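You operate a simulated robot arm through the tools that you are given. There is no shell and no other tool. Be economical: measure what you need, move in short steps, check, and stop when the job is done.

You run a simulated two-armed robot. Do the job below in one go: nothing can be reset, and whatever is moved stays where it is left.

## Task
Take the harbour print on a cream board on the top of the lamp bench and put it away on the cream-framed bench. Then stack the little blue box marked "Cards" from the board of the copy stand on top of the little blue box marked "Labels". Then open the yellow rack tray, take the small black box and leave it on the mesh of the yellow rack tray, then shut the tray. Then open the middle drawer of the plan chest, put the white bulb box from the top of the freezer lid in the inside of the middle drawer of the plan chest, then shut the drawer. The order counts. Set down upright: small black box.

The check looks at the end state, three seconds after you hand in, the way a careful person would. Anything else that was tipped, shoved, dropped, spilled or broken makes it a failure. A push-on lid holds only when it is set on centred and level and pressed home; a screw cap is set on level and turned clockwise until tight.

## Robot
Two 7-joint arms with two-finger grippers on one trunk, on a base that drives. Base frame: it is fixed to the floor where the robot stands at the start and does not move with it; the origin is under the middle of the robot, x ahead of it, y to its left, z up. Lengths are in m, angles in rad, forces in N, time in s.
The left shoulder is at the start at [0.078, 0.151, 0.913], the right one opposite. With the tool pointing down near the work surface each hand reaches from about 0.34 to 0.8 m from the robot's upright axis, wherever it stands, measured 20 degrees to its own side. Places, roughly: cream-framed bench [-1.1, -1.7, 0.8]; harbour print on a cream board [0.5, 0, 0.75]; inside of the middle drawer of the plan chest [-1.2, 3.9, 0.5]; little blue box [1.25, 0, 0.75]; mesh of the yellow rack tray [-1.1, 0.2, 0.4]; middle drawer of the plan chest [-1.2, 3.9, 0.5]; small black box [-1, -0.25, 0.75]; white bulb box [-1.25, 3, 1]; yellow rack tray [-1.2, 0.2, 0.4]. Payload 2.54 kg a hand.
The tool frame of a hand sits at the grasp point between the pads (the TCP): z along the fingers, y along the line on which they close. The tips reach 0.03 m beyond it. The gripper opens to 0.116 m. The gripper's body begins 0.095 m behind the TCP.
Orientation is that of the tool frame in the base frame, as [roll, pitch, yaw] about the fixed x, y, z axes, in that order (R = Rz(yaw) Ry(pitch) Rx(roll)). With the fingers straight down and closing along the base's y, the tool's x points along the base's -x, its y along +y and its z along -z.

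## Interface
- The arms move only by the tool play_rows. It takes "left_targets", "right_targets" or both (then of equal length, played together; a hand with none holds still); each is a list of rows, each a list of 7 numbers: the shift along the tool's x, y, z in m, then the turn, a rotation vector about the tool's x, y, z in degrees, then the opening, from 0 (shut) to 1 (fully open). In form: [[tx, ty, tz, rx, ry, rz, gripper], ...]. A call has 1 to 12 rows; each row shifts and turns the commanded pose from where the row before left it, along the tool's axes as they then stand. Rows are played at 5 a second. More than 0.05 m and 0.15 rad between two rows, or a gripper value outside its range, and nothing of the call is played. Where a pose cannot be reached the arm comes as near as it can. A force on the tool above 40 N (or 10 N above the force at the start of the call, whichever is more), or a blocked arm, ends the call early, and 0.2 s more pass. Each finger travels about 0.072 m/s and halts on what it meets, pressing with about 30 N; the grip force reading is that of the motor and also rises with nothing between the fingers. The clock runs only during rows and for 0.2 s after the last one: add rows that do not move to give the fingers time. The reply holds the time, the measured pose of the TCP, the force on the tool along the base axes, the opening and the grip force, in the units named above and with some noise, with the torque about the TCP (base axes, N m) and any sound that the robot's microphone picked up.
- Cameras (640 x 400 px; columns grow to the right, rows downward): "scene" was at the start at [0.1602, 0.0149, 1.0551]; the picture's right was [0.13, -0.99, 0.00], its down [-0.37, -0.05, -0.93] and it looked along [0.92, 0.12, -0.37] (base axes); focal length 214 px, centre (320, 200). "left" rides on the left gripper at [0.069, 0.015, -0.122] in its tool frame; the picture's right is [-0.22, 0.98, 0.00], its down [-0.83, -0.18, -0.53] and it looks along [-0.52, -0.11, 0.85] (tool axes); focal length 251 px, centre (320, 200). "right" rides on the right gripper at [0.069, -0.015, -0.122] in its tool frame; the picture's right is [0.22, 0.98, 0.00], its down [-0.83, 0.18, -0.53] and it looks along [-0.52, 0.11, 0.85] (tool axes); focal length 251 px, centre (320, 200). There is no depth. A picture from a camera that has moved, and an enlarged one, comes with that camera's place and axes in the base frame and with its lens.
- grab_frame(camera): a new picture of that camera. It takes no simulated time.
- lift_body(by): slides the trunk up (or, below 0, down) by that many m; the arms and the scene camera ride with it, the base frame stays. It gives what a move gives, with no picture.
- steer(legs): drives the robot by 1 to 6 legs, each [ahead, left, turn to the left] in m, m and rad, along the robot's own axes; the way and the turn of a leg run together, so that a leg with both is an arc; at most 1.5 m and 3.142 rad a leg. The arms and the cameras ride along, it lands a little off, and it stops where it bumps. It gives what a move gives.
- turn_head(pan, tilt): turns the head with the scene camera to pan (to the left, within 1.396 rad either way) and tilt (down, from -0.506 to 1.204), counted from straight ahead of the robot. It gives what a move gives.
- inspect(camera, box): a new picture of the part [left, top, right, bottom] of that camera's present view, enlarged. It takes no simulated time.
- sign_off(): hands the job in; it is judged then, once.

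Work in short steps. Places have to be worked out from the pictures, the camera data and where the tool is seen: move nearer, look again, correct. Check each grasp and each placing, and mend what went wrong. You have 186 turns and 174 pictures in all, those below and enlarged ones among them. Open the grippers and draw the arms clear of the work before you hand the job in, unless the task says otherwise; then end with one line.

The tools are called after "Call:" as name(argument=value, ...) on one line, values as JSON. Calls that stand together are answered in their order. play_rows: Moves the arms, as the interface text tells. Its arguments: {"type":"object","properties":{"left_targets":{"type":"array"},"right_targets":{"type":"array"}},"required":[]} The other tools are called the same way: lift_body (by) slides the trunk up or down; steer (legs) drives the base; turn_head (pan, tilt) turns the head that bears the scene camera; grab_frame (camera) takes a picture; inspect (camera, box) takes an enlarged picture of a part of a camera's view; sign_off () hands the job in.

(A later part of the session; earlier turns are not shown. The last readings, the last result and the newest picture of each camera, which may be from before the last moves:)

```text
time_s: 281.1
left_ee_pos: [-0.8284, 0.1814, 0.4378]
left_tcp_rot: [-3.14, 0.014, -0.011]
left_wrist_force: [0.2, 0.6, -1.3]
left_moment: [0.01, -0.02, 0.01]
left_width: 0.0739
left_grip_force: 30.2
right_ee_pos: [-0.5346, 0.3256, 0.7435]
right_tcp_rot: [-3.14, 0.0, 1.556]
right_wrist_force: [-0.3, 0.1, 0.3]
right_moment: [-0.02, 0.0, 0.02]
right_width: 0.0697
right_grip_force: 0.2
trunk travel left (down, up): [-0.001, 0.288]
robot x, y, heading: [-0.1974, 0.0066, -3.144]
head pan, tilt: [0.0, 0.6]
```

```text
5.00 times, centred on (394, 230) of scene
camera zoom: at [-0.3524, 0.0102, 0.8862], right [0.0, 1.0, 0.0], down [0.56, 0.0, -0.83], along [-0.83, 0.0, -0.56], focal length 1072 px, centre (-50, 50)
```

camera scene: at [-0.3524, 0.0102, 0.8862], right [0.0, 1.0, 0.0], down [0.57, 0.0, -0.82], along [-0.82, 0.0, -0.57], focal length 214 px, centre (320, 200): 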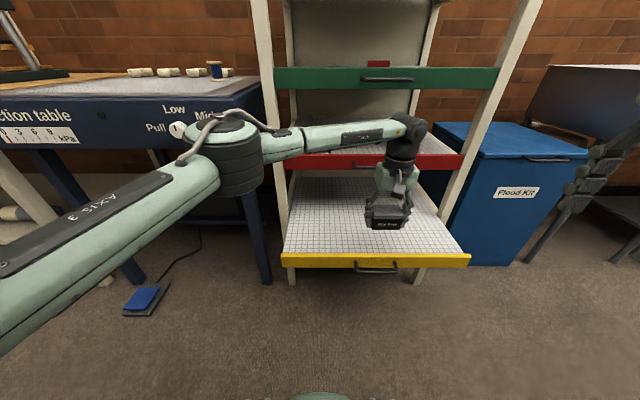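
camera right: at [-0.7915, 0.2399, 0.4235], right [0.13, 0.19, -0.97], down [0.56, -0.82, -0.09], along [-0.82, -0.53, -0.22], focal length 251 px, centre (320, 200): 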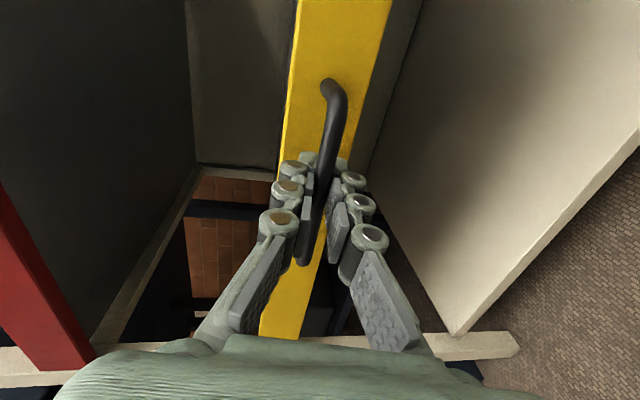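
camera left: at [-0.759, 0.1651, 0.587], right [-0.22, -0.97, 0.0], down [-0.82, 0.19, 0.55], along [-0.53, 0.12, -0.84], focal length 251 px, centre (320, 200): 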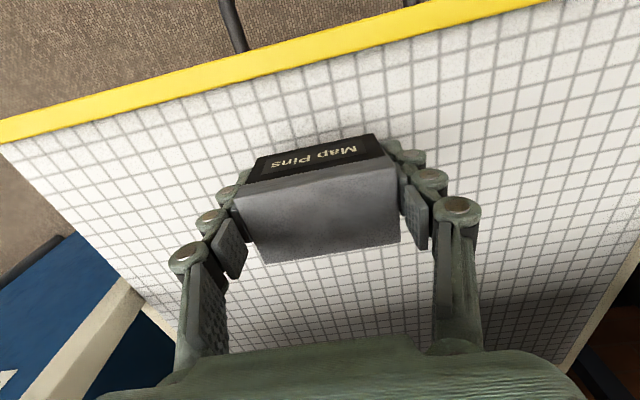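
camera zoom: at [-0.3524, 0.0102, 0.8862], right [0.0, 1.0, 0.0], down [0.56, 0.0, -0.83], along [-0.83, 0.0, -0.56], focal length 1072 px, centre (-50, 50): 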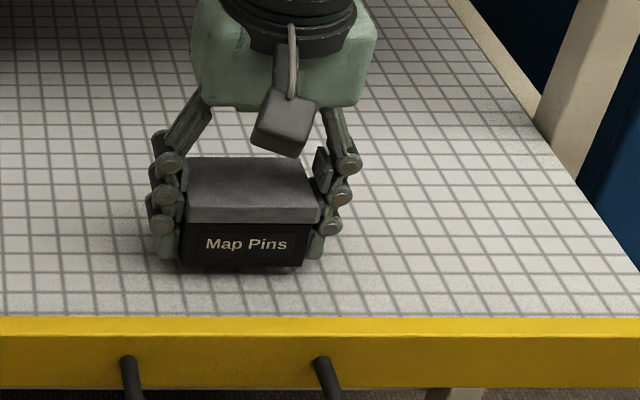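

Still slightly above by shadow. Continue in 3 mm steps.

Call:
play_rows(left_targets=[[0, 0, 0.004, 0, 0, 0, 0.4], [0, 0, 0, 0, 0, 0, 0.4]])

Call:
play_rows(left_targets=[[0, 0, 0.003, 0, 0, 0, 0.4], [0, 0, 0, 0, 0, 0, 0.4]])

Call:
play_rows(left_targets=[[0, 0, 0.003, 0, 0, 0, 0.4], [0, 0, 0, 0, 0, 0, 0.4]])

Call:
inspect(camera="scene", box=[330, 190, 458, 270])

```text
time_s: 281.7
left_ee_pos: [-0.8294, 0.1805, 0.4328]
left_tcp_rot: [-3.139, 0.015, -0.01]
left_wrist_force: [-0.5, -0.4, -0.3]
left_moment: [0.0, -0.04, 0.05]
left_width: 0.0739
left_grip_force: 29.8
right_ee_pos: [-0.533, 0.3274, 0.7437]
right_tcp_rot: [-3.141, 0.0, 1.556]
right_wrist_force: [-0.5, -0.5, -0.1]
right_moment: [-0.01, -0.02, -0.03]
right_width: 0.0695
right_grip_force: 0.0
trunk travel left (down, up): [-0.001, 0.288]
robot x, y, heading: [-0.1978, 0.0098, -3.137]
head pan, tilt: [0.0, 0.6]
```

```text
time_s: 282.3
left_ee_pos: [-0.8297, 0.1822, 0.4303]
left_tcp_rot: [-3.139, 0.013, -0.01]
left_wrist_force: [0.4, 0.2, -0.1]
left_moment: [0.0, 0.02, 0.06]
left_width: 0.0738
left_grip_force: 29.9
right_ee_pos: [-0.5326, 0.3268, 0.7433]
right_tcp_rot: [-3.14, -0.001, 1.555]
right_wrist_force: [-0.4, 0.5, -0.3]
right_moment: [0.05, -0.01, -0.01]
right_width: 0.0697
right_grip_force: 0.2
trunk travel left (down, up): [-0.001, 0.288]
robot x, y, heading: [-0.1945, 0.0078, -3.143]
head pan, tilt: [0.0, 0.6]
```

```text
time_s: 282.9
left_ee_pos: [-0.8291, 0.1808, 0.4278]
left_tcp_rot: [-3.141, 0.014, -0.012]
left_wrist_force: [0.9, 0.4, -1.1]
left_moment: [-0.01, 0.03, 0.02]
left_width: 0.0741
left_grip_force: 29.9
right_ee_pos: [-0.5346, 0.3258, 0.7432]
right_tcp_rot: [-3.141, 0.0, 1.555]
right_wrist_force: [-0.4, 1.2, -0.4]
right_moment: [0.01, -0.03, 0.02]
right_width: 0.0694
right_grip_force: 0.0
trunk travel left (down, up): [-0.001, 0.288]
robot x, y, heading: [-0.198, 0.0059, -3.137]
head pan, tilt: [0.0, 0.6]
```

```text
5.00 times, centred on (394, 230) of scene
camera zoom: at [-0.3524, 0.0102, 0.8862], right [0.0, 1.0, 0.0], down [0.56, 0.0, -0.83], along [-0.83, 0.0, -0.56], focal length 1072 px, centre (-50, 50)
```

zoom: 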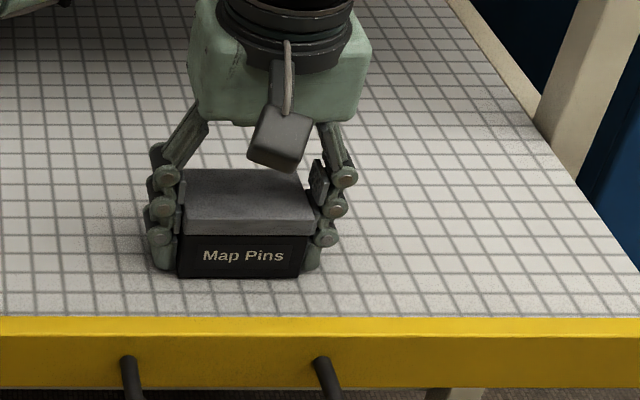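

Almost there; two more small steps.

Call:
play_rows(left_targets=[[0, 0, 0.003, 0, 0, 0, 0.4], [0, 0, 0, 0, 0, 0, 0.4]])

Call:
play_rows(left_targets=[[0, 0, 0.003, 0, 0, 0, 0.4], [0, 0, 0, 0, 0, 0, 0.4]])

```text
time_s: 283.5
left_ee_pos: [-0.8296, 0.1816, 0.4265]
left_tcp_rot: [-3.141, 0.016, -0.009]
left_wrist_force: [-0.5, -1.2, 5.7]
left_moment: [-0.2, 0.03, -0.02]
left_width: 0.074
left_grip_force: 29.9
right_ee_pos: [-0.5329, 0.3262, 0.7445]
right_tcp_rot: [3.141, 0.0, 1.555]
right_wrist_force: [0.1, 0.8, -0.5]
right_moment: [-0.01, -0.04, -0.01]
right_width: 0.0696
right_grip_force: 0.0
trunk travel left (down, up): [-0.001, 0.288]
robot x, y, heading: [-0.1943, 0.0071, -3.138]
head pan, tilt: [0.0, 0.6]
```

```text
time_s: 284.1
left_ee_pos: [-0.8297, 0.1813, 0.4252]
left_tcp_rot: [-3.141, 0.02, -0.01]
left_wrist_force: [0.2, -2.8, 28.4]
left_moment: [-0.84, -0.31, 0.01]
left_width: 0.074
left_grip_force: 29.9
right_ee_pos: [-0.5326, 0.3263, 0.7445]
right_tcp_rot: [-3.141, -0.002, 1.558]
right_wrist_force: [0.1, -0.4, 0.4]
right_moment: [-0.02, -0.01, 0.0]
right_width: 0.0695
right_grip_force: 0.1
trunk travel left (down, up): [-0.001, 0.288]
robot x, y, heading: [-0.1948, 0.0089, -3.142]
head pan, tilt: [0.0, 0.6]
```

Firm contact; I relieve 3 mm and release slowly, then rise.

Call:
play_rows(left_targets=[[0, 0, -0.003, 0, 0, 0, 0.4], [0, 0, 0, 0, 0, 0, 0.75], [0, 0, 0, 0, 0, 0, 0.9], [0, 0, 0, 0, 0, 0, 1], [0, 0, -0.02, 0, 0, 0, 1], [0, 0, -0.03, 0, 0, 0, 1], [0, 0, -0.04, 0, 0, 0, 1], [0, 0, -0.04, 0, 0, 0, 1], [0, 0, 0, 0, 0, 0, 1]])

Call:
grab_frame(camera="left")

Call:
inspect(camera="scene", box=[280, 150, 480, 275])

```text
time_s: 286.1
left_ee_pos: [-0.8265, 0.1801, 0.5574]
left_tcp_rot: [-3.139, 0.014, -0.011]
left_wrist_force: [0.1, -0.4, 0.8]
left_moment: [0.0, 0.01, 0.01]
left_width: 0.1158
left_grip_force: 0.2
right_ee_pos: [-0.5327, 0.3281, 0.7437]
right_tcp_rot: [3.141, -0.001, 1.556]
right_wrist_force: [0.5, -0.1, 0.3]
right_moment: [0.0, -0.06, 0.0]
right_width: 0.0696
right_grip_force: 0.0
trunk travel left (down, up): [-0.001, 0.288]
robot x, y, heading: [-0.1951, 0.0075, -3.139]
head pan, tilt: [0.0, 0.6]
```

```text
64 pictures are left
camera left: at [-0.7559, 0.1635, 0.6774], right [-0.22, -0.97, 0.0], down [-0.82, 0.19, 0.55], along [-0.53, 0.12, -0.84], focal length 251 px, centre (320, 200)
```

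left: 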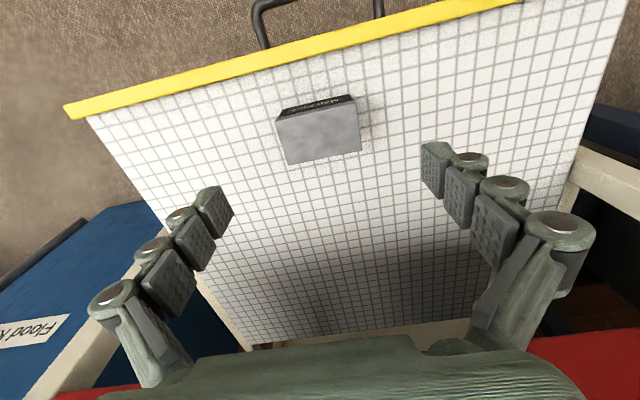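

```text
3.20 times, centred on (380, 212) of scene
camera zoom: at [-0.3523, 0.0101, 0.8862], right [0.0, 1.0, 0.0], down [0.56, 0.0, -0.83], along [-0.83, 0.0, -0.56], focal length 686 px, centre (128, 160)
```

zoom: 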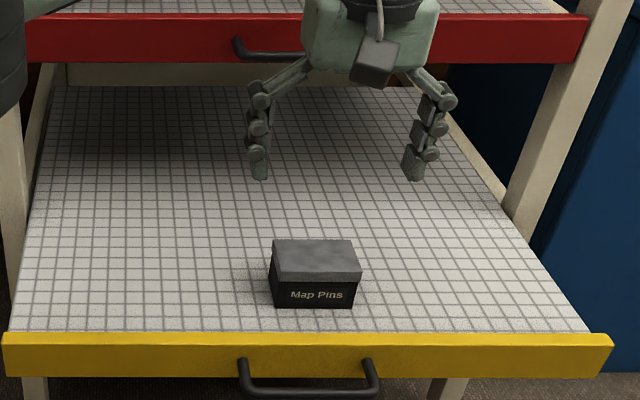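

Box stands upright on the mesh. I raise the left hand out, reposition the base as it was when I released the handle, and turn the right hand forward again to push the tray shut by its handle.

Call:
play_rows(left_targets=[[0, 0, -0.04, 0, 0, 0, 1], [0.01, 0, -0.04, 0, 0, 0, 1], [0.02, 0.02, -0.04, 0, 0, 0, 1], [0.03, 0.03, -0.02, 0, 0, 0, 1], [0.03, 0.035, -0.01, 0, 0, 0, 1], [0.03, 0.035, -0.01, 0, 0, 0, 1], [0.03, 0.035, -0.01, 0, 0, 0, 1], [0.03, 0.035, 0, 0, 0, 0, 1], [0.03, 0.035, 0, 0, 0, 0, 1], [0.03, 0.035, 0, 0, 0, 0, 1], [0.0, 0.035, 0, 0, 0, 0, 1], [0, 0.035, 0, 0, 0, 0, 1]])

Call:
steer(legs=[[-0.11, 0.085, 0]])

Call:
play_rows(right_targets=[[0, 0, 0.0, 8, 0, 0, 0.6], [0, 0, 0.03, 8, 0, 0, 0.6], [0, 0, 0.03, 8, 0, 0, 0.6], [0, 0, 0.03, 8, 0, 0, 0.6], [0, 0, 0.03, 8, 0, 0, 0.6], [0, 0.0, 0.02, 8, 0, 0, 0.6], [0, 0.0, 0.02, 8, 0, 0, 0.6], [0, 0, 0.0, 8, 0, 0, 0.6], [0, 0, 0.0, 8, 0, 0, 0.6], [0, 0, 0.0, 8, 0, 0, 0.6], [0, 0, 0, 0, 0, 0, 0.6]])

Call:
grab_frame(camera="scene")

```text
time_s: 288.7
left_ee_pos: [-0.5885, -0.1499, 0.7216]
left_tcp_rot: [-3.139, 0.011, -0.012]
left_wrist_force: [-0.9, 0.2, 0.7]
left_moment: [-0.03, 0.01, 0.02]
left_width: 0.1159
left_grip_force: 0.0
right_ee_pos: [-0.5336, 0.3268, 0.7434]
right_tcp_rot: [3.142, 0.001, 1.558]
right_wrist_force: [-0.5, 0.9, -0.1]
right_moment: [-0.04, -0.02, 0.0]
right_width: 0.0694
right_grip_force: 0.0
trunk travel left (down, up): [-0.001, 0.288]
robot x, y, heading: [-0.193, 0.0071, -3.142]
head pan, tilt: [0.0, 0.6]
```

```text
time_s: 290.2
left_ee_pos: [-0.4773, -0.2341, 0.7213]
left_tcp_rot: [-3.14, 0.013, -0.009]
left_wrist_force: [0.6, 0.5, 0.4]
left_moment: [-0.03, 0.01, -0.03]
left_width: 0.116
left_grip_force: 0.2
right_ee_pos: [-0.424, 0.2423, 0.7429]
right_tcp_rot: [-3.141, -0.002, 1.558]
right_wrist_force: [0.5, 0.8, -0.1]
right_moment: [0.02, -0.03, -0.01]
right_width: 0.07
right_grip_force: 0.1
trunk travel left (down, up): [-0.001, 0.288]
robot x, y, heading: [-0.0882, -0.0764, -3.137]
head pan, tilt: [0.0, 0.6]
```

```text
time_s: 292.6
left_ee_pos: [-0.4778, -0.2344, 0.7221]
left_tcp_rot: [-3.14, 0.015, -0.009]
left_wrist_force: [-0.3, 0.2, -1.0]
left_moment: [-0.02, -0.03, 0.0]
left_width: 0.1161
left_grip_force: 0.1
right_ee_pos: [-0.5756, 0.3012, 0.6308]
right_tcp_rot: [-1.747, -0.001, 1.557]
right_wrist_force: [0.5, 0.0, -0.9]
right_moment: [-0.01, 0.01, 0.05]
right_width: 0.0694
right_grip_force: 0.0
right hand out of reach, approached as far as the arm can: row 3, 4, 5, 6, 7, 8, 9
trunk travel left (down, up): [-0.001, 0.288]
robot x, y, heading: [-0.0876, -0.0771, -3.136]
head pan, tilt: [0.0, 0.6]
```

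```text
62 pictures are left
camera scene: at [-0.2429, -0.0739, 0.8862], right [0.0, 1.0, 0.0], down [0.56, 0.0, -0.83], along [-0.83, 0.0, -0.56], focal length 214 px, centre (320, 200)
```

scene: 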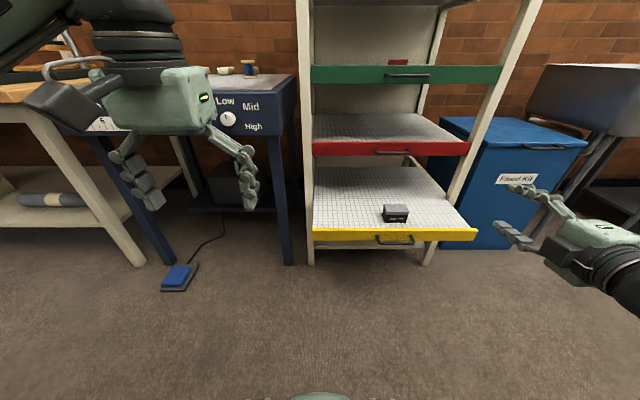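

I lower the right hand to just in front of the handle.

Call:
play_rows(right_targets=[[-0.022, 0.035, 0.0, 0, 0, 0, 0.6], [-0.022, 0.035, 0.0, 0, 0, 0, 0.6], [-0.022, 0.035, 0.01, 0, 0, 0, 0.6], [-0.022, 0.035, 0.01, 0, 0, 0, 0.6], [-0.022, 0.035, 0.01, 0, 0, 0, 0.6], [-0.022, 0.034, 0.01, 0, 0, 0, 0.6], [0, 0, 0, 0, 0, 0, 0.6]])

Call:
grab_frame(camera="right")

```text
time_s: 294.2
left_ee_pos: [-0.4785, -0.234, 0.7221]
left_tcp_rot: [-3.14, 0.013, -0.011]
left_wrist_force: [-0.6, -0.1, 0.2]
left_moment: [0.02, -0.02, 0.02]
left_width: 0.1159
left_grip_force: 0.1
right_ee_pos: [-0.5799, 0.1695, 0.4188]
right_tcp_rot: [-1.745, -0.001, 1.555]
right_wrist_force: [0.1, -0.1, 0.5]
right_moment: [0.01, 0.04, -0.02]
right_width: 0.0693
right_grip_force: 0.0
trunk travel left (down, up): [-0.001, 0.288]
robot x, y, heading: [-0.0884, -0.0742, -3.139]
head pan, tilt: [0.0, 0.6]
```

```text
61 pictures are left
camera right: at [-0.46, 0.2373, 0.4542], right [0.17, 0.21, -0.96], down [0.54, -0.83, -0.09], along [-0.82, -0.51, -0.26], focal length 251 px, centre (320, 200)
```

right: 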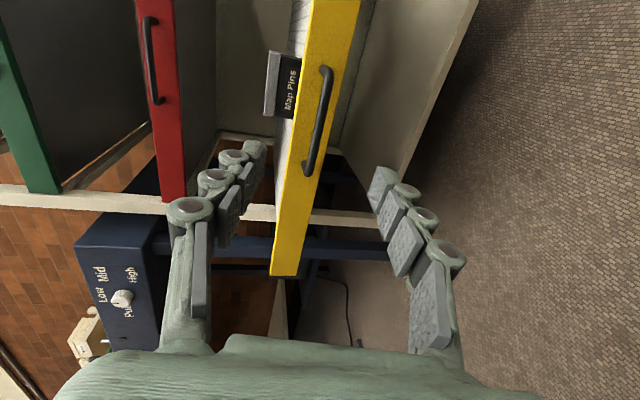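

The bar lies straight ahead along the fingers. I advance 14 cm and close on it.

Call:
play_rows(right_targets=[[0, 0, 0.035, 0, 0, 0, 0.6], [0, 0, 0.035, 0, 0, 0, 0.6], [0, 0, 0.035, 0, 0, 0, 0.6], [0, 0, 0.035, 0, 0, 0, 0.6], [0, 0, 0, 0, 0, 0, 0.6]])

Call:
grab_frame(camera="right")

```text
time_s: 295.4
left_ee_pos: [-0.4785, -0.2335, 0.7211]
left_tcp_rot: [-3.139, 0.013, -0.011]
left_wrist_force: [0.7, -0.3, 0.2]
left_moment: [0.02, -0.01, -0.02]
left_width: 0.116
left_grip_force: 0.1
right_ee_pos: [-0.7178, 0.173, 0.3929]
right_tcp_rot: [-1.747, -0.001, 1.558]
right_wrist_force: [-0.1, -0.4, -0.8]
right_moment: [-0.04, 0.01, 0.05]
right_width: 0.0693
right_grip_force: 0.1
trunk travel left (down, up): [-0.001, 0.288]
robot x, y, heading: [-0.0847, -0.0776, -3.136]
head pan, tilt: [0.0, 0.6]
```

```text
60 pictures are left
camera right: at [-0.5989, 0.2404, 0.4273], right [0.17, 0.21, -0.96], down [0.55, -0.83, -0.08], along [-0.82, -0.51, -0.26], focal length 251 px, centre (320, 200)
```

right: 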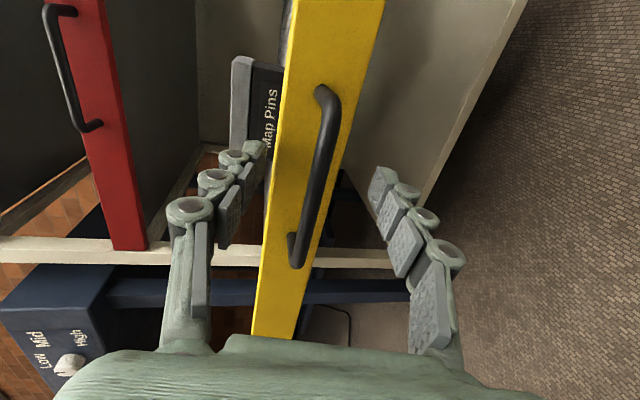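

I close and push the tray in by driving ahead 0.18 m.

Call:
play_rows(right_targets=[[0, 0, 0, 0, 0, 0, 0.3], [0, -0.003, 0, 0, 0, 0, 0], [0, 0, 0, 0, 0, 0, 0], [0, 0, 0, 0, 0, 0, 0], [0, 0, 0, 0, 0, 0, 0]])

Call:
steer(legs=[[0.09, 0, 0]])

Call:
steer(legs=[[0.09, 0, 0]])

Call:
grab_frame(camera="scene")

```text
time_s: 296.6
left_ee_pos: [-0.4791, -0.2343, 0.7223]
left_tcp_rot: [-3.14, 0.013, -0.011]
left_wrist_force: [0.4, -0.1, -0.2]
left_moment: [-0.02, -0.01, 0.02]
left_width: 0.116
left_grip_force: 0.0
right_ee_pos: [-0.7174, 0.1732, 0.3939]
right_tcp_rot: [-1.748, 0.0, 1.556]
right_wrist_force: [1.6, 1.7, -6.4]
right_moment: [0.19, -0.01, 0.18]
right_width: 0.0066
right_grip_force: 34.5
trunk travel left (down, up): [-0.001, 0.288]
robot x, y, heading: [-0.0843, -0.0767, -3.14]
head pan, tilt: [0.0, 0.6]
```

```text
time_s: 297.7
left_ee_pos: [-0.5664, -0.2351, 0.7212]
left_tcp_rot: [-3.139, 0.013, -0.009]
left_wrist_force: [-0.3, -0.8, 0.5]
left_moment: [-0.02, 0.0, -0.02]
left_width: 0.1159
left_grip_force: 0.1
right_ee_pos: [-0.8078, 0.1716, 0.3937]
right_tcp_rot: [-1.749, -0.001, 1.554]
right_wrist_force: [1.4, 11.8, -10.3]
right_moment: [-0.12, -0.01, 0.39]
right_width: 0.0065
right_grip_force: 34.5
trunk travel left (down, up): [-0.001, 0.288]
robot x, y, heading: [-0.1756, -0.0778, -3.133]
head pan, tilt: [0.0, 0.6]
```

```text
time_s: 298.8
left_ee_pos: [-0.6579, -0.235, 0.7214]
left_tcp_rot: [-3.141, 0.015, -0.009]
left_wrist_force: [0.3, -0.5, -0.9]
left_moment: [0.04, 0.03, 0.0]
left_width: 0.1163
left_grip_force: 0.1
right_ee_pos: [-0.8979, 0.1719, 0.3933]
right_tcp_rot: [-1.748, -0.001, 1.554]
right_wrist_force: [0.0, -5.7, -5.4]
right_moment: [0.19, 0.02, 0.66]
right_width: 0.0065
right_grip_force: 34.9
trunk travel left (down, up): [-0.001, 0.288]
robot x, y, heading: [-0.2664, -0.0794, -3.135]
head pan, tilt: [0.0, 0.6]
```

```text
59 pictures are left
camera scene: at [-0.4229, -0.0746, 0.8861], right [0.0, 1.0, 0.0], down [0.57, 0.0, -0.82], along [-0.82, 0.0, -0.57], focal length 214 px, centre (320, 200)
```

scene: 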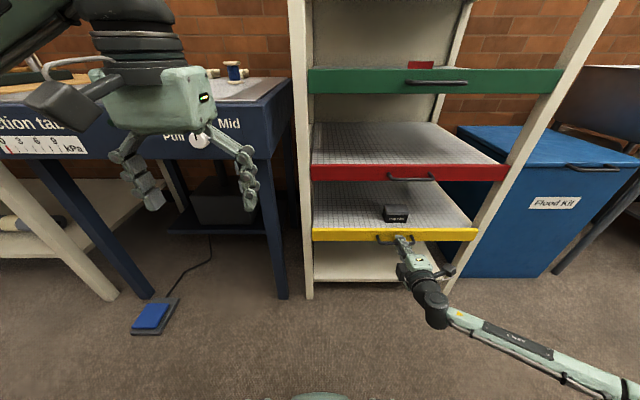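

About 1 cm left. I push with the arm in small steps until it stops.

Call:
play_rows(right_targets=[[0, 0, 0.005, 0, 0, 0, 0], [0, 0, 0.005, 0, 0, 0, 0], [0, 0, 0.003, 0, 0, 0, 0], [0, 0, 0.003, 0, 0, 0, 0], [0, 0, 0, 0, 0, 0, 0]])

Call:
inspect(camera="scene", box=[290, 140, 510, 277])

```text
time_s: 299.8
left_ee_pos: [-0.6564, -0.2358, 0.7226]
left_tcp_rot: [-3.139, 0.015, -0.014]
left_wrist_force: [0.2, -0.9, -0.2]
left_moment: [0.0, 0.0, 0.0]
left_width: 0.116
left_grip_force: 0.1
right_ee_pos: [-0.9109, 0.1724, 0.3943]
right_tcp_rot: [-1.743, 0.001, 1.556]
right_wrist_force: [11.4, 1.1, 9.7]
right_moment: [0.03, 0.0, 0.05]
right_width: 0.0064
right_grip_force: 34.2
trunk travel left (down, up): [-0.001, 0.288]
robot x, y, heading: [-0.2618, -0.0776, -3.136]
head pan, tilt: [0.0, 0.6]
stopped in row 5 (right hand): the force on the tool passed its limit at 45 N (the readings are from after the stop); the commanded pose is now the measured one
```

```text
2.91 times, centred on (400, 208) of scene
camera zoom: at [-0.4211, -0.0746, 0.8864], right [0.0, 1.0, 0.0], down [0.56, 0.0, -0.83], along [-0.83, 0.0, -0.56], focal length 624 px, centre (87, 175)
```

zoom: 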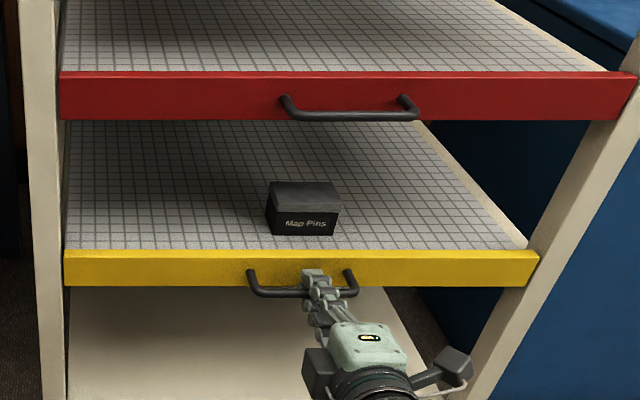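

Tray hit its stop; box still upright. I release, withdraw straight back, then fold up and raise the trunk.

Call:
play_rows(right_targets=[[0, 0, 0, 0, 0, 0, 0.3], [0, 0, 0, 0, 0, 0, 0.6], [0, 0, 0, 0, 0, 0, 0.6], [0, 0, -0.03, 0, 0, 0, 0.6], [0, 0, -0.04, 0, 0, 0, 0.6], [0, 0, -0.04, 0, 0, 0, 0.6], [0, 0, 0, 0, 0, 0, 0.6]])

Call:
steer(legs=[[-0.1, 0, 0]])

Call:
lift_body(by=0.149)

Call:
inspect(camera="scene", box=[290, 140, 510, 277])

```text
time_s: 301.4
left_ee_pos: [-0.6583, -0.2351, 0.7215]
left_tcp_rot: [-3.141, 0.014, -0.013]
left_wrist_force: [-0.1, 0.0, 0.6]
left_moment: [0.02, -0.03, -0.01]
left_width: 0.116
left_grip_force: 0.0
right_ee_pos: [-0.8023, 0.1689, 0.4128]
right_tcp_rot: [-1.748, 0.0, 1.556]
right_wrist_force: [-0.2, 0.8, -0.3]
right_moment: [0.03, -0.03, 0.0]
right_width: 0.0698
right_grip_force: 0.1
trunk travel left (down, up): [-0.001, 0.288]
robot x, y, heading: [-0.266, -0.0748, -3.139]
head pan, tilt: [0.0, 0.6]
```

```text
time_s: 302.6
left_ee_pos: [-0.5586, -0.234, 0.7224]
left_tcp_rot: [-3.141, 0.014, -0.013]
left_wrist_force: [0.5, -0.1, -0.4]
left_moment: [-0.02, 0.02, -0.01]
left_width: 0.116
left_grip_force: 0.0
right_ee_pos: [-0.7028, 0.1695, 0.4118]
right_tcp_rot: [-1.746, 0.0, 1.554]
right_wrist_force: [-0.2, 0.7, 0.1]
right_moment: [0.01, -0.02, -0.01]
right_width: 0.0698
right_grip_force: 0.1
trunk travel left (down, up): [-0.001, 0.288]
robot x, y, heading: [-0.1647, -0.0733, -3.142]
head pan, tilt: [0.0, 0.6]
```

```text
time_s: 304.3
left_ee_pos: [-0.5586, -0.2337, 0.8699]
left_tcp_rot: [-3.14, 0.014, -0.011]
left_wrist_force: [-1.0, 0.7, 1.7]
left_moment: [-0.05, -0.02, -0.02]
left_width: 0.1159
left_grip_force: 0.1
right_ee_pos: [-0.7027, 0.1702, 0.5611]
right_tcp_rot: [-1.746, 0.0, 1.553]
right_wrist_force: [-0.3, -0.3, 0.9]
right_moment: [-0.02, 0.03, -0.02]
right_width: 0.0694
right_grip_force: 0.1
trunk travel left (down, up): [-0.15, 0.139]
robot x, y, heading: [-0.167, -0.0759, -3.141]
head pan, tilt: [0.0, 0.6]
```

```text
2.91 times, centred on (400, 208) of scene
camera zoom: at [-0.3225, -0.0743, 1.0351], right [0.0, 1.0, 0.0], down [0.57, 0.0, -0.82], along [-0.82, 0.0, -0.57], focal length 624 px, centre (87, 175)
```

zoom: 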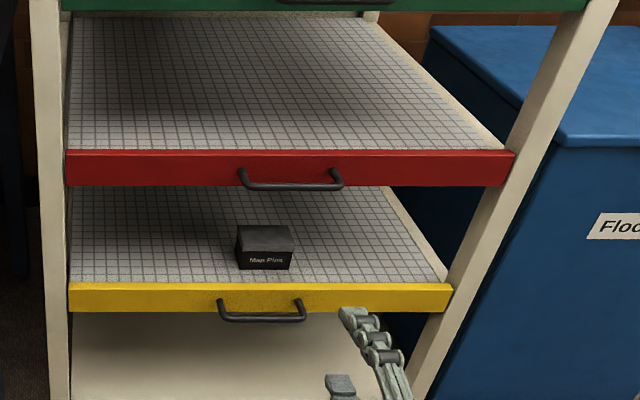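

Tray is shut with the box upright inside. Next I strafe right along the aisle toward the freezer and plan chest, and look.

Call:
play_rows(right_targets=[[0, -0.04, -0.007, 0, 0, 0, 0.6], [0, -0.04, -0.007, 0, 0, 0, 0.6], [0, -0.04, -0.007, 0, 0, 0, 0.6], [0, -0.04, -0.007, 0, 0, 0, 0.6], [0, 0, 0, 0, 0, 0, 0.6]])

Call:
steer(legs=[[0, -1.5, 0], [0, -0.6, 0]])

Call:
turn_head(pan=-0.4, tilt=0.4)

Call:
grab_frame(camera="scene")

```text
time_s: 305.5
left_ee_pos: [-0.5563, -0.2347, 0.8707]
left_tcp_rot: [-3.14, 0.013, -0.013]
left_wrist_force: [-0.7, 0.0, -1.0]
left_moment: [0.01, 0.01, -0.01]
left_width: 0.1158
left_grip_force: 0.1
right_ee_pos: [-0.701, 0.1706, 0.7246]
right_tcp_rot: [-1.747, -0.003, 1.556]
right_wrist_force: [-0.6, -0.4, 0.5]
right_moment: [-0.04, -0.02, 0.02]
right_width: 0.0693
right_grip_force: 0.0
trunk travel left (down, up): [-0.15, 0.139]
robot x, y, heading: [-0.1656, -0.0743, -3.135]
head pan, tilt: [0.0, 0.6]
```

```text
time_s: 325.7
left_ee_pos: [-0.5548, 1.8471, 0.8699]
left_tcp_rot: [-3.14, 0.015, -0.017]
left_wrist_force: [-0.2, -0.3, 0.2]
left_moment: [0.0, -0.02, 0.01]
left_width: 0.1163
left_grip_force: 0.2
right_ee_pos: [-0.6965, 2.2538, 0.7227]
right_tcp_rot: [-1.748, -0.001, 1.55]
right_wrist_force: [0.0, 0.0, -0.6]
right_moment: [-0.04, -0.01, 0.0]
right_width: 0.0698
right_grip_force: 0.0
trunk travel left (down, up): [-0.15, 0.139]
robot x, y, heading: [-0.1638, 2.0066, 3.137]
head pan, tilt: [0.0, 0.6]
```

```text
time_s: 326.6
left_ee_pos: [-0.5541, 1.8473, 0.8707]
left_tcp_rot: [-3.14, 0.014, -0.017]
left_wrist_force: [-0.2, 0.4, -0.5]
left_moment: [0.01, 0.01, 0.0]
left_width: 0.116
left_grip_force: 0.1
right_ee_pos: [-0.6963, 2.2536, 0.7237]
right_tcp_rot: [-1.748, 0.0, 1.551]
right_wrist_force: [0.9, -0.2, 0.7]
right_moment: [-0.01, 0.02, -0.03]
right_width: 0.0698
right_grip_force: 0.0
trunk travel left (down, up): [-0.15, 0.139]
robot x, y, heading: [-0.1614, 2.0049, 3.14]
head pan, tilt: [-0.4, 0.4]
```

```text
56 pictures are left
camera scene: at [-0.3152, 2.0427, 1.0534], right [0.39, 0.92, 0.0], down [0.36, -0.15, -0.92], along [-0.85, 0.36, -0.39], focal length 214 px, centre (320, 200)
```

scene: 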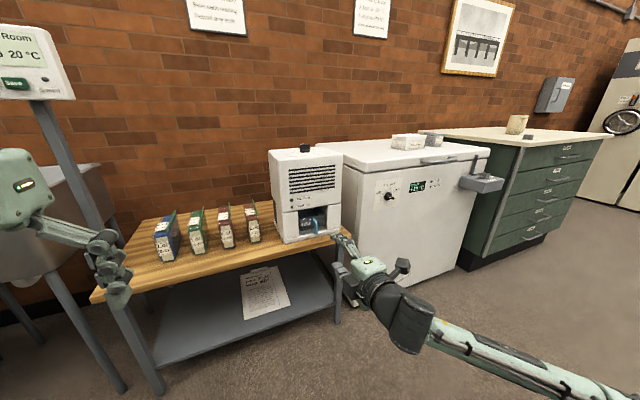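

The freezer carries a cream-white box and a grey one; the green plan chest is beyond. I strafe 1.4 m further and look at the drawers.

Call:
steer(legs=[[0, -1.45, 0]])

Call:
turn_head(pan=-0.1, tilt=0.5)

Call:
grab_frame(camera="scene")

```text
time_s: 340.6
left_ee_pos: [-0.5483, 3.2889, 0.8707]
left_tcp_rot: [-3.141, 0.014, -0.022]
left_wrist_force: [1.2, 0.1, -1.4]
left_moment: [-0.02, 0.01, -0.01]
left_width: 0.1159
left_grip_force: 0.1
right_ee_pos: [-0.6882, 3.6953, 0.7236]
right_tcp_rot: [-1.748, 0.001, 1.544]
right_wrist_force: [-0.1, -0.6, 0.3]
right_moment: [-0.01, -0.02, -0.04]
right_width: 0.0694
right_grip_force: 0.0
trunk travel left (down, up): [-0.15, 0.139]
robot x, y, heading: [-0.1521, 3.4472, 3.135]
head pan, tilt: [-0.4, 0.4]
```

```text
time_s: 341.4
left_ee_pos: [-0.5479, 3.2887, 0.8704]
left_tcp_rot: [-3.14, 0.014, -0.023]
left_wrist_force: [-0.3, -0.1, -0.4]
left_moment: [-0.02, 0.02, 0.0]
left_width: 0.1159
left_grip_force: 0.0
right_ee_pos: [-0.6872, 3.6953, 0.723]
right_tcp_rot: [-1.747, 0.001, 1.546]
right_wrist_force: [-0.4, 0.2, 0.1]
right_moment: [-0.01, -0.01, 0.0]
right_width: 0.0693
right_grip_force: 0.0
trunk travel left (down, up): [-0.15, 0.139]
robot x, y, heading: [-0.1532, 3.4414, 3.135]
head pan, tilt: [-0.099, 0.499]
```

```text
55 pictures are left
camera scene: at [-0.3127, 3.4561, 1.0443], right [0.11, 0.99, 0.0], down [0.48, -0.05, -0.88], along [-0.87, 0.09, -0.48], focal length 214 px, centre (320, 200)
```

scene: 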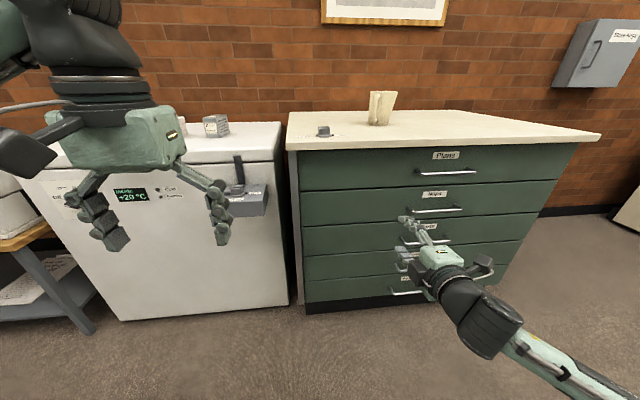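

Five drawers; the middle (third) handle is around (-0.96, 3.95, 0.46). I strafe so it lies in front of the right hand, lower the trunk, and lower the hand to that height.

Call:
steer(legs=[[0, -0.255, 0.006]])

Call:
lift_body(by=-0.149)

Call:
play_rows(right_targets=[[0, 0.03, 0, 0, 0, 0, 0.6], [0, 0.03, 0, 0, 0, 0, 0.6], [0, 0.03, 0, 0, 0, 0, 0.6], [0, 0, 0, 0, 0, 0, 0.6]])

Call:
grab_frame(camera="right")

Call:
grab_frame(camera="scene")

```text
time_s: 344.4
left_ee_pos: [-0.5465, 3.5422, 0.8714]
left_tcp_rot: [3.141, 0.011, -0.016]
left_wrist_force: [0.2, -0.2, 0.1]
left_moment: [-0.01, 0.03, 0.03]
left_width: 0.116
left_grip_force: 0.1
right_ee_pos: [-0.6871, 3.946, 0.7233]
right_tcp_rot: [-1.748, 0.0, 1.552]
right_wrist_force: [0.5, -0.8, 0.3]
right_moment: [-0.03, -0.02, -0.02]
right_width: 0.0692
right_grip_force: 0.1
trunk travel left (down, up): [-0.15, 0.139]
robot x, y, heading: [-0.156, 3.6988, 3.143]
head pan, tilt: [-0.099, 0.499]
```

```text
time_s: 346.2
left_ee_pos: [-0.5458, 3.542, 0.7215]
left_tcp_rot: [-3.14, 0.014, -0.016]
left_wrist_force: [-0.3, -0.3, 0.2]
left_moment: [-0.03, 0.01, 0.0]
left_width: 0.1162
left_grip_force: 0.1
right_ee_pos: [-0.6873, 3.9471, 0.5737]
right_tcp_rot: [-1.745, 0.001, 1.552]
right_wrist_force: [-0.3, 0.2, 0.2]
right_moment: [-0.02, 0.01, 0.02]
right_width: 0.0698
right_grip_force: 0.1
trunk travel left (down, up): [-0.001, 0.288]
robot x, y, heading: [-0.1525, 3.6986, 3.143]
head pan, tilt: [-0.099, 0.499]
```

```text
time_s: 347.2
left_ee_pos: [-0.5454, 3.5424, 0.722]
left_tcp_rot: [-3.141, 0.014, -0.014]
left_wrist_force: [-0.1, 1.3, -0.5]
left_moment: [0.04, 0.0, 0.05]
left_width: 0.1159
left_grip_force: 0.0
right_ee_pos: [-0.6718, 3.9472, 0.4856]
right_tcp_rot: [-1.747, 0.0, 1.553]
right_wrist_force: [-0.3, 0.6, 0.7]
right_moment: [-0.01, 0.0, 0.01]
right_width: 0.0697
right_grip_force: 0.0
trunk travel left (down, up): [-0.001, 0.288]
robot x, y, heading: [-0.1533, 3.7047, 3.138]
head pan, tilt: [-0.099, 0.499]
```

```text
54 pictures are left
camera right: at [-0.553, 4.0152, 0.5211], right [0.18, 0.21, -0.96], down [0.54, -0.84, -0.09], along [-0.82, -0.51, -0.26], focal length 251 px, centre (320, 200)
```

right: 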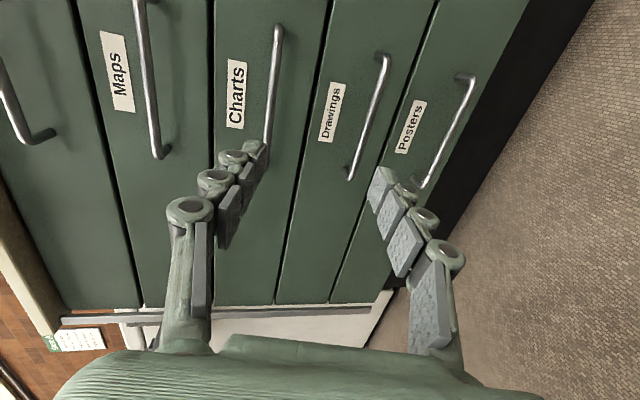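

```text
53 pictures are left
camera scene: at [-0.3117, 3.7105, 0.8953], right [0.1, 0.99, 0.0], down [0.48, -0.05, -0.88], along [-0.87, 0.09, -0.48], focal length 214 px, centre (320, 200)
```

scene: 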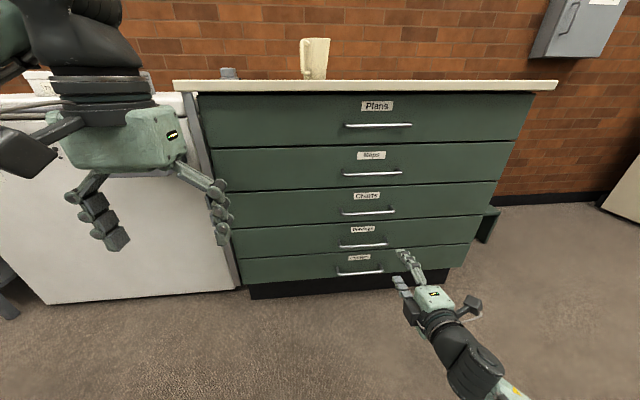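

The middle drawer is "Charts"; handle near (-0.93, 3.95, 0.50). I drive ahead 0.14 m and raise the hand 2 cm, then look.

Call:
steer(legs=[[0.14, 0, 0]])

Call:
play_rows(right_targets=[[0.003, -0.03, 0, 0, 0, 0, 0.6], [0, 0, 0, 0, 0, 0, 0.6]])

Call:
grab_frame(camera="right")

```text
time_s: 348.5
left_ee_pos: [-0.686, 3.5418, 0.7219]
left_tcp_rot: [-3.139, 0.012, -0.016]
left_wrist_force: [0.5, 0.2, 0.5]
left_moment: [-0.02, -0.01, -0.01]
left_width: 0.1159
left_grip_force: 0.1
right_ee_pos: [-0.8122, 3.9485, 0.4862]
right_tcp_rot: [-1.747, 0.001, 1.552]
right_wrist_force: [0.0, -0.4, -0.3]
right_moment: [-0.03, 0.01, 0.01]
right_width: 0.0695
right_grip_force: 0.0
trunk travel left (down, up): [-0.001, 0.288]
robot x, y, heading: [-0.2947, 3.7015, 3.139]
head pan, tilt: [-0.099, 0.499]
```

```text
time_s: 349.1
left_ee_pos: [-0.6852, 3.5424, 0.7222]
left_tcp_rot: [-3.14, 0.015, -0.016]
left_wrist_force: [0.8, -0.4, 1.5]
left_moment: [0.03, -0.03, 0.0]
left_width: 0.1157
left_grip_force: 0.1
right_ee_pos: [-0.8142, 3.9519, 0.5168]
right_tcp_rot: [-1.749, -0.001, 1.555]
right_wrist_force: [0.2, -0.1, 0.4]
right_moment: [0.0, 0.06, 0.02]
right_width: 0.0696
right_grip_force: 0.2
trunk travel left (down, up): [-0.001, 0.288]
robot x, y, heading: [-0.2924, 3.7009, 3.14]
head pan, tilt: [-0.099, 0.499]
```

```text
52 pictures are left
camera right: at [-0.6966, 4.0188, 0.5517], right [0.18, 0.21, -0.96], down [0.54, -0.84, -0.08], along [-0.82, -0.51, -0.26], focal length 251 px, centre (320, 200)
```

right: 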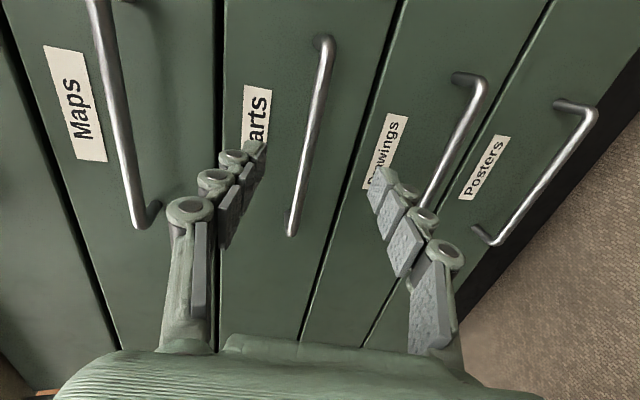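

Handle ≈ (-0.935, 3.942, 0.502). I advance to straddle the bar and check.

Call:
play_rows(right_targets=[[-0.005, -0.004, 0.03, 0, 0, 0, 0.6], [0, 0, 0.03, 0, 0, 0, 0.6], [0, 0, 0.03, 0, 0, 0, 0.6], [0, 0, 0.012, 0, 0, 0, 0.6], [0, 0, 0, 0, 0, 0, 0.6]])

Call:
grab_frame(camera="right")

```text
time_s: 350.3
left_ee_pos: [-0.6853, 3.542, 0.7219]
left_tcp_rot: [-3.14, 0.017, -0.016]
left_wrist_force: [-1.1, -0.2, 0.5]
left_moment: [0.0, -0.02, -0.02]
left_width: 0.1162
left_grip_force: 0.0
right_ee_pos: [-0.917, 3.9472, 0.5032]
right_tcp_rot: [-1.743, -0.002, 1.554]
right_wrist_force: [15.6, 2.9, 9.3]
right_moment: [-0.19, 0.88, 0.06]
right_width: 0.0806
right_grip_force: 7.5
trunk travel left (down, up): [-0.001, 0.288]
robot x, y, heading: [-0.2927, 3.698, 3.14]
head pan, tilt: [-0.099, 0.499]
```

```text
51 pictures are left
camera right: at [-0.7979, 4.0146, 0.5387], right [0.17, 0.21, -0.96], down [0.54, -0.84, -0.09], along [-0.82, -0.51, -0.26], focal length 251 px, centre (320, 200)
```

right: 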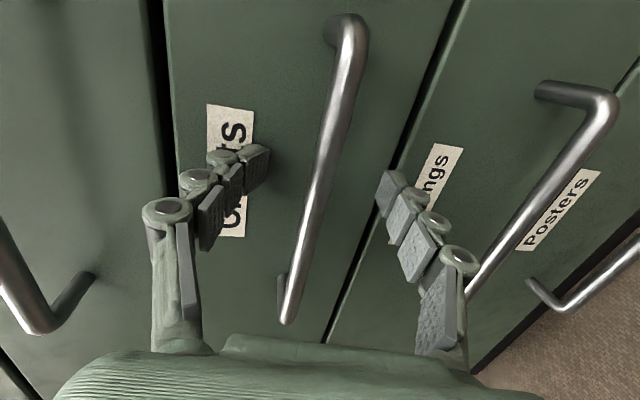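

The tips touch the drawer front (x≈-0.947); the bar is between the fingers. I back off 1 cm and close.

Call:
play_rows(right_targets=[[0, 0, -0.01, 0, 0, 0, 0.6], [0, 0, 0, 0, 0, 0, 0.3], [0, 0, 0, 0, 0, 0, 0], [0, 0, 0, 0, 0, 0, 0], [0, 0, 0, 0, 0, 0, 0], [0, 0, 0, 0, 0, 0, 0]])

Call:
grab_frame(camera="right")

```text
time_s: 351.7
left_ee_pos: [-0.6849, 3.541, 0.7213]
left_tcp_rot: [-3.137, 0.016, -0.017]
left_wrist_force: [0.9, -0.3, 0.0]
left_moment: [0.04, 0.01, 0.01]
left_width: 0.116
left_grip_force: 0.1
right_ee_pos: [-0.9074, 3.9467, 0.5066]
right_tcp_rot: [-1.739, -0.003, 1.555]
right_wrist_force: [-4.7, 2.3, 18.6]
right_moment: [-0.01, 0.0, 0.28]
right_width: 0.0105
right_grip_force: 36.3
trunk travel left (down, up): [-0.001, 0.288]
robot x, y, heading: [-0.2913, 3.6969, 3.14]
head pan, tilt: [-0.099, 0.499]
```

```text
50 pictures are left
camera right: at [-0.7885, 4.0146, 0.5416], right [0.17, 0.21, -0.96], down [0.54, -0.84, -0.09], along [-0.82, -0.51, -0.26], focal length 251 px, centre (320, 200)
```

right: 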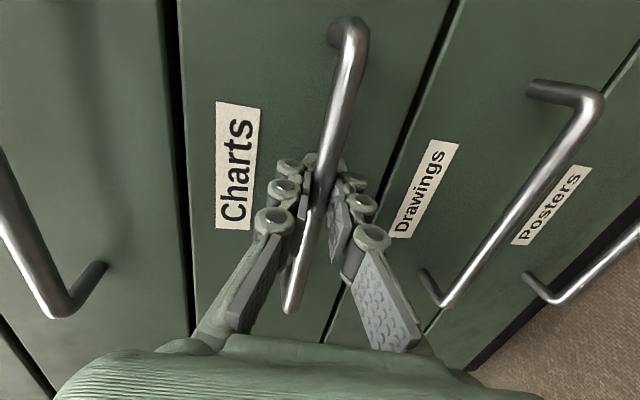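

Gripped the Charts bar. I relieve the load and pull by backing the base.

Call:
play_rows(right_targets=[[0, -0.004, 0, 0, 0, 0, 0], [0, 0, 0, 0, 0, 0, 0]])

Call:
steer(legs=[[-0.12, 0, 0]])

Call:
grab_frame(camera="scene")

```text
time_s: 352.3
left_ee_pos: [-0.6846, 3.5413, 0.7227]
left_tcp_rot: [-3.14, 0.014, -0.015]
left_wrist_force: [0.5, -0.1, -0.5]
left_moment: [0.01, 0.0, 0.02]
left_width: 0.1162
left_grip_force: 0.1
right_ee_pos: [-0.9067, 3.947, 0.5065]
right_tcp_rot: [-1.747, -0.002, 1.552]
right_wrist_force: [-3.5, -1.5, 11.9]
right_moment: [0.13, -0.06, 0.0]
right_width: 0.0102
right_grip_force: 35.8
trunk travel left (down, up): [-0.001, 0.288]
robot x, y, heading: [-0.2921, 3.6954, 3.144]
head pan, tilt: [-0.099, 0.499]
```

```text
time_s: 353.5
left_ee_pos: [-0.5672, 3.5417, 0.7219]
left_tcp_rot: [-3.14, 0.015, -0.013]
left_wrist_force: [0.2, -0.4, 0.5]
left_moment: [0.02, 0.01, -0.03]
left_width: 0.1161
left_grip_force: 0.1
right_ee_pos: [-0.7887, 3.9482, 0.5072]
right_tcp_rot: [-1.746, -0.001, 1.555]
right_wrist_force: [3.0, 0.4, 4.8]
right_moment: [0.12, -0.02, -0.11]
right_width: 0.0101
right_grip_force: 36.4
trunk travel left (down, up): [-0.001, 0.288]
robot x, y, heading: [-0.1762, 3.6971, 3.146]
head pan, tilt: [-0.099, 0.499]
```

```text
49 pictures are left
camera scene: at [-0.3327, 3.7103, 0.8954], right [0.1, 1.0, 0.0], down [0.48, -0.05, -0.88], along [-0.87, 0.09, -0.48], focal length 214 px, centre (320, 200)
```

scene: 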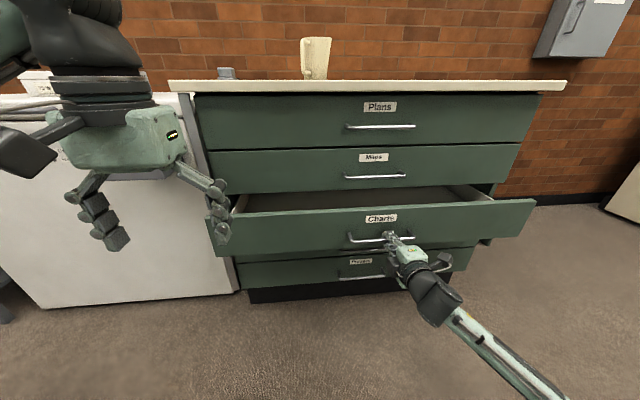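

The drawer opens. I pull another 13 cm.

Call:
steer(legs=[[-0.13, 0, 0]])

Call:
play_rows(right_targets=[[0, 0, 0, 0, 0, 0, 0.3], [0, 0, 0, 0, 0, 0, 0.6], [0, 0, 0, 0, 0, 0, 0.6], [0, 0, -0.04, 0, 0, 0, 0.6], [0, 0, -0.04, 0, 0, 0, 0.6], [0, 0, 0, 0, 0, 0, 0.6]])

Call:
grab_frame(camera="scene")

```text
time_s: 354.8
left_ee_pos: [-0.4369, 3.5423, 0.7209]
left_tcp_rot: [-3.138, 0.014, -0.021]
left_wrist_force: [0.4, -0.1, -0.5]
left_moment: [-0.04, 0.01, 0.02]
left_width: 0.1162
left_grip_force: 0.0
right_ee_pos: [-0.6593, 3.9472, 0.5067]
right_tcp_rot: [-1.75, 0.001, 1.551]
right_wrist_force: [2.4, -20.1, 2.0]
right_moment: [0.16, -0.01, 0.21]
right_width: 0.0102
right_grip_force: 36.2
trunk travel left (down, up): [-0.001, 0.288]
robot x, y, heading: [-0.046, 3.7011, 3.134]
head pan, tilt: [-0.099, 0.499]
```

```text
time_s: 356.2
left_ee_pos: [-0.4388, 3.544, 0.7216]
left_tcp_rot: [3.141, 0.015, -0.019]
left_wrist_force: [1.2, -0.6, 0.4]
left_moment: [0.01, 0.02, 0.03]
left_width: 0.1159
left_grip_force: 0.0
right_ee_pos: [-0.578, 3.9474, 0.521]
right_tcp_rot: [-1.746, 0.001, 1.555]
right_wrist_force: [0.3, -0.3, 0.3]
right_moment: [0.02, 0.04, -0.01]
right_width: 0.0695
right_grip_force: 0.2
trunk travel left (down, up): [-0.001, 0.288]
robot x, y, heading: [-0.046, 3.6955, 3.137]
head pan, tilt: [-0.099, 0.499]
```

```text
48 pictures are left
camera scene: at [-0.2029, 3.7107, 0.8953], right [0.1, 0.99, 0.0], down [0.48, -0.05, -0.88], along [-0.87, 0.09, -0.48], focal length 214 px, centre (320, 200)
```

scene: 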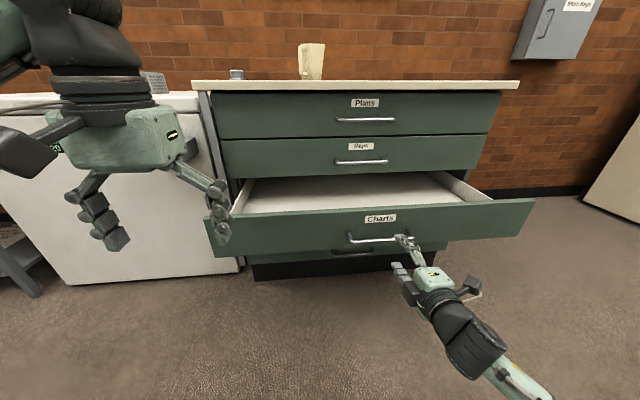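

Drawer is open ~25 cm. I raise the trunk, fold the right hand down/back, and strafe left to the freezer.

Call:
lift_body(by=0.27)

Call:
play_rows(right_targets=[[0, -0.03, -0.01, 0, 0, 0, 0.6], [0, -0.03, -0.01, -8, 0, 0, 0.6], [0, -0.02, -0.02, -8, 0, 0, 0.6], [0, -0.01, -0.02, -8, 0, 0, 0.6], [0, 0, -0.02, -8, 0, 0, 0.6], [0, 0, -0.02, -8, 0, 0, 0.6], [0, 0.02, -0.02, -8, 0, 0, 0.6], [0, 0.03, -0.01, -8, 0, 0, 0.6], [0, 0.03, 0, -8, 0, 0, 0.6], [0, 0.02, 0, -8, 0, 0, 0.6], [0, 0.01, 0, -8, 0, 0, 0.6], [0, 0, 0, 0, 0, 0, 0.6]])

Call:
steer(legs=[[0, 0.62, 0]])

Call:
turn_head(pan=0, tilt=0.5)

Call:
grab_frame(camera="scene")

```text
time_s: 359.0
left_ee_pos: [-0.4367, 3.5427, 0.9913]
left_tcp_rot: [-3.139, 0.013, -0.019]
left_wrist_force: [0.0, -1.1, 0.2]
left_moment: [-0.01, 0.0, -0.03]
left_width: 0.116
left_grip_force: 0.0
right_ee_pos: [-0.5771, 3.9471, 0.7905]
right_tcp_rot: [-1.749, 0.001, 1.553]
right_wrist_force: [-0.5, -0.3, -0.9]
right_moment: [0.01, -0.01, 0.02]
right_width: 0.0696
right_grip_force: 0.2
trunk travel left (down, up): [-0.271, 0.018]
robot x, y, heading: [-0.0442, 3.6948, 3.137]
head pan, tilt: [-0.099, 0.499]
```

```text
time_s: 361.6
left_ee_pos: [-0.4375, 3.5423, 0.9927]
left_tcp_rot: [-3.139, 0.013, -0.02]
left_wrist_force: [0.5, 0.0, -0.3]
left_moment: [0.0, -0.04, 0.02]
left_width: 0.1157
left_grip_force: 0.0
right_ee_pos: [-0.4171, 3.9466, 0.8912]
right_tcp_rot: [3.137, 0.0, 1.553]
right_wrist_force: [0.5, 0.1, 0.2]
right_moment: [0.0, -0.05, 0.0]
right_width: 0.0698
right_grip_force: 0.0
right hand out of reach, approached as far as the arm can: row 2, 3
trunk travel left (down, up): [-0.271, 0.018]
robot x, y, heading: [-0.0463, 3.7006, 3.136]
head pan, tilt: [-0.099, 0.499]
```

```text
time_s: 368.0
left_ee_pos: [-0.4358, 2.9229, 0.9913]
left_tcp_rot: [-3.141, 0.013, -0.011]
left_wrist_force: [-0.9, -1.0, -0.1]
left_moment: [0.01, 0.0, 0.0]
left_width: 0.116
left_grip_force: 0.0
right_ee_pos: [-0.4191, 3.3282, 0.8915]
right_tcp_rot: [3.138, 0.003, 1.561]
right_wrist_force: [-0.5, 0.4, 0.1]
right_moment: [-0.01, 0.02, 0.01]
right_width: 0.0698
right_grip_force: 0.0
trunk travel left (down, up): [-0.271, 0.018]
robot x, y, heading: [-0.0427, 3.0835, -3.14]
head pan, tilt: [-0.099, 0.499]
```

```text
time_s: 368.6
left_ee_pos: [-0.4368, 2.9242, 0.993]
left_tcp_rot: [-3.139, 0.012, -0.011]
left_wrist_force: [-0.5, -0.4, 0.1]
left_moment: [0.02, -0.02, -0.03]
left_width: 0.116
left_grip_force: 0.1
right_ee_pos: [-0.4191, 3.3268, 0.8917]
right_tcp_rot: [3.139, 0.0, 1.561]
right_wrist_force: [-0.8, 0.0, -0.1]
right_moment: [0.0, 0.01, -0.03]
right_width: 0.0697
right_grip_force: 0.1
trunk travel left (down, up): [-0.271, 0.018]
robot x, y, heading: [-0.0451, 3.0852, -3.141]
head pan, tilt: [0.0, 0.499]
```

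```text
47 pictures are left
camera scene: at [-0.2039, 3.0845, 1.1653], right [0.0, 1.0, 0.0], down [0.48, 0.0, -0.88], along [-0.88, 0.0, -0.48], focal length 214 px, centre (320, 200)
```

scene: 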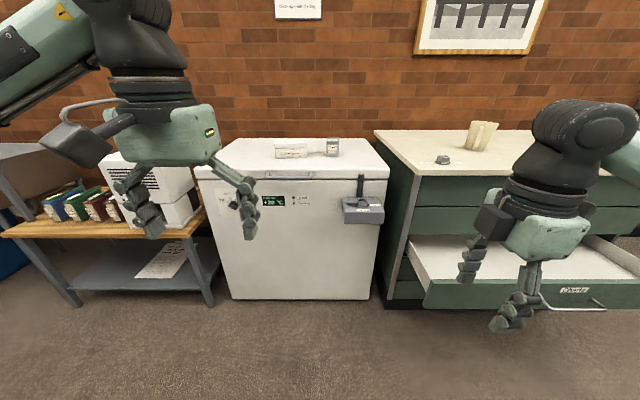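

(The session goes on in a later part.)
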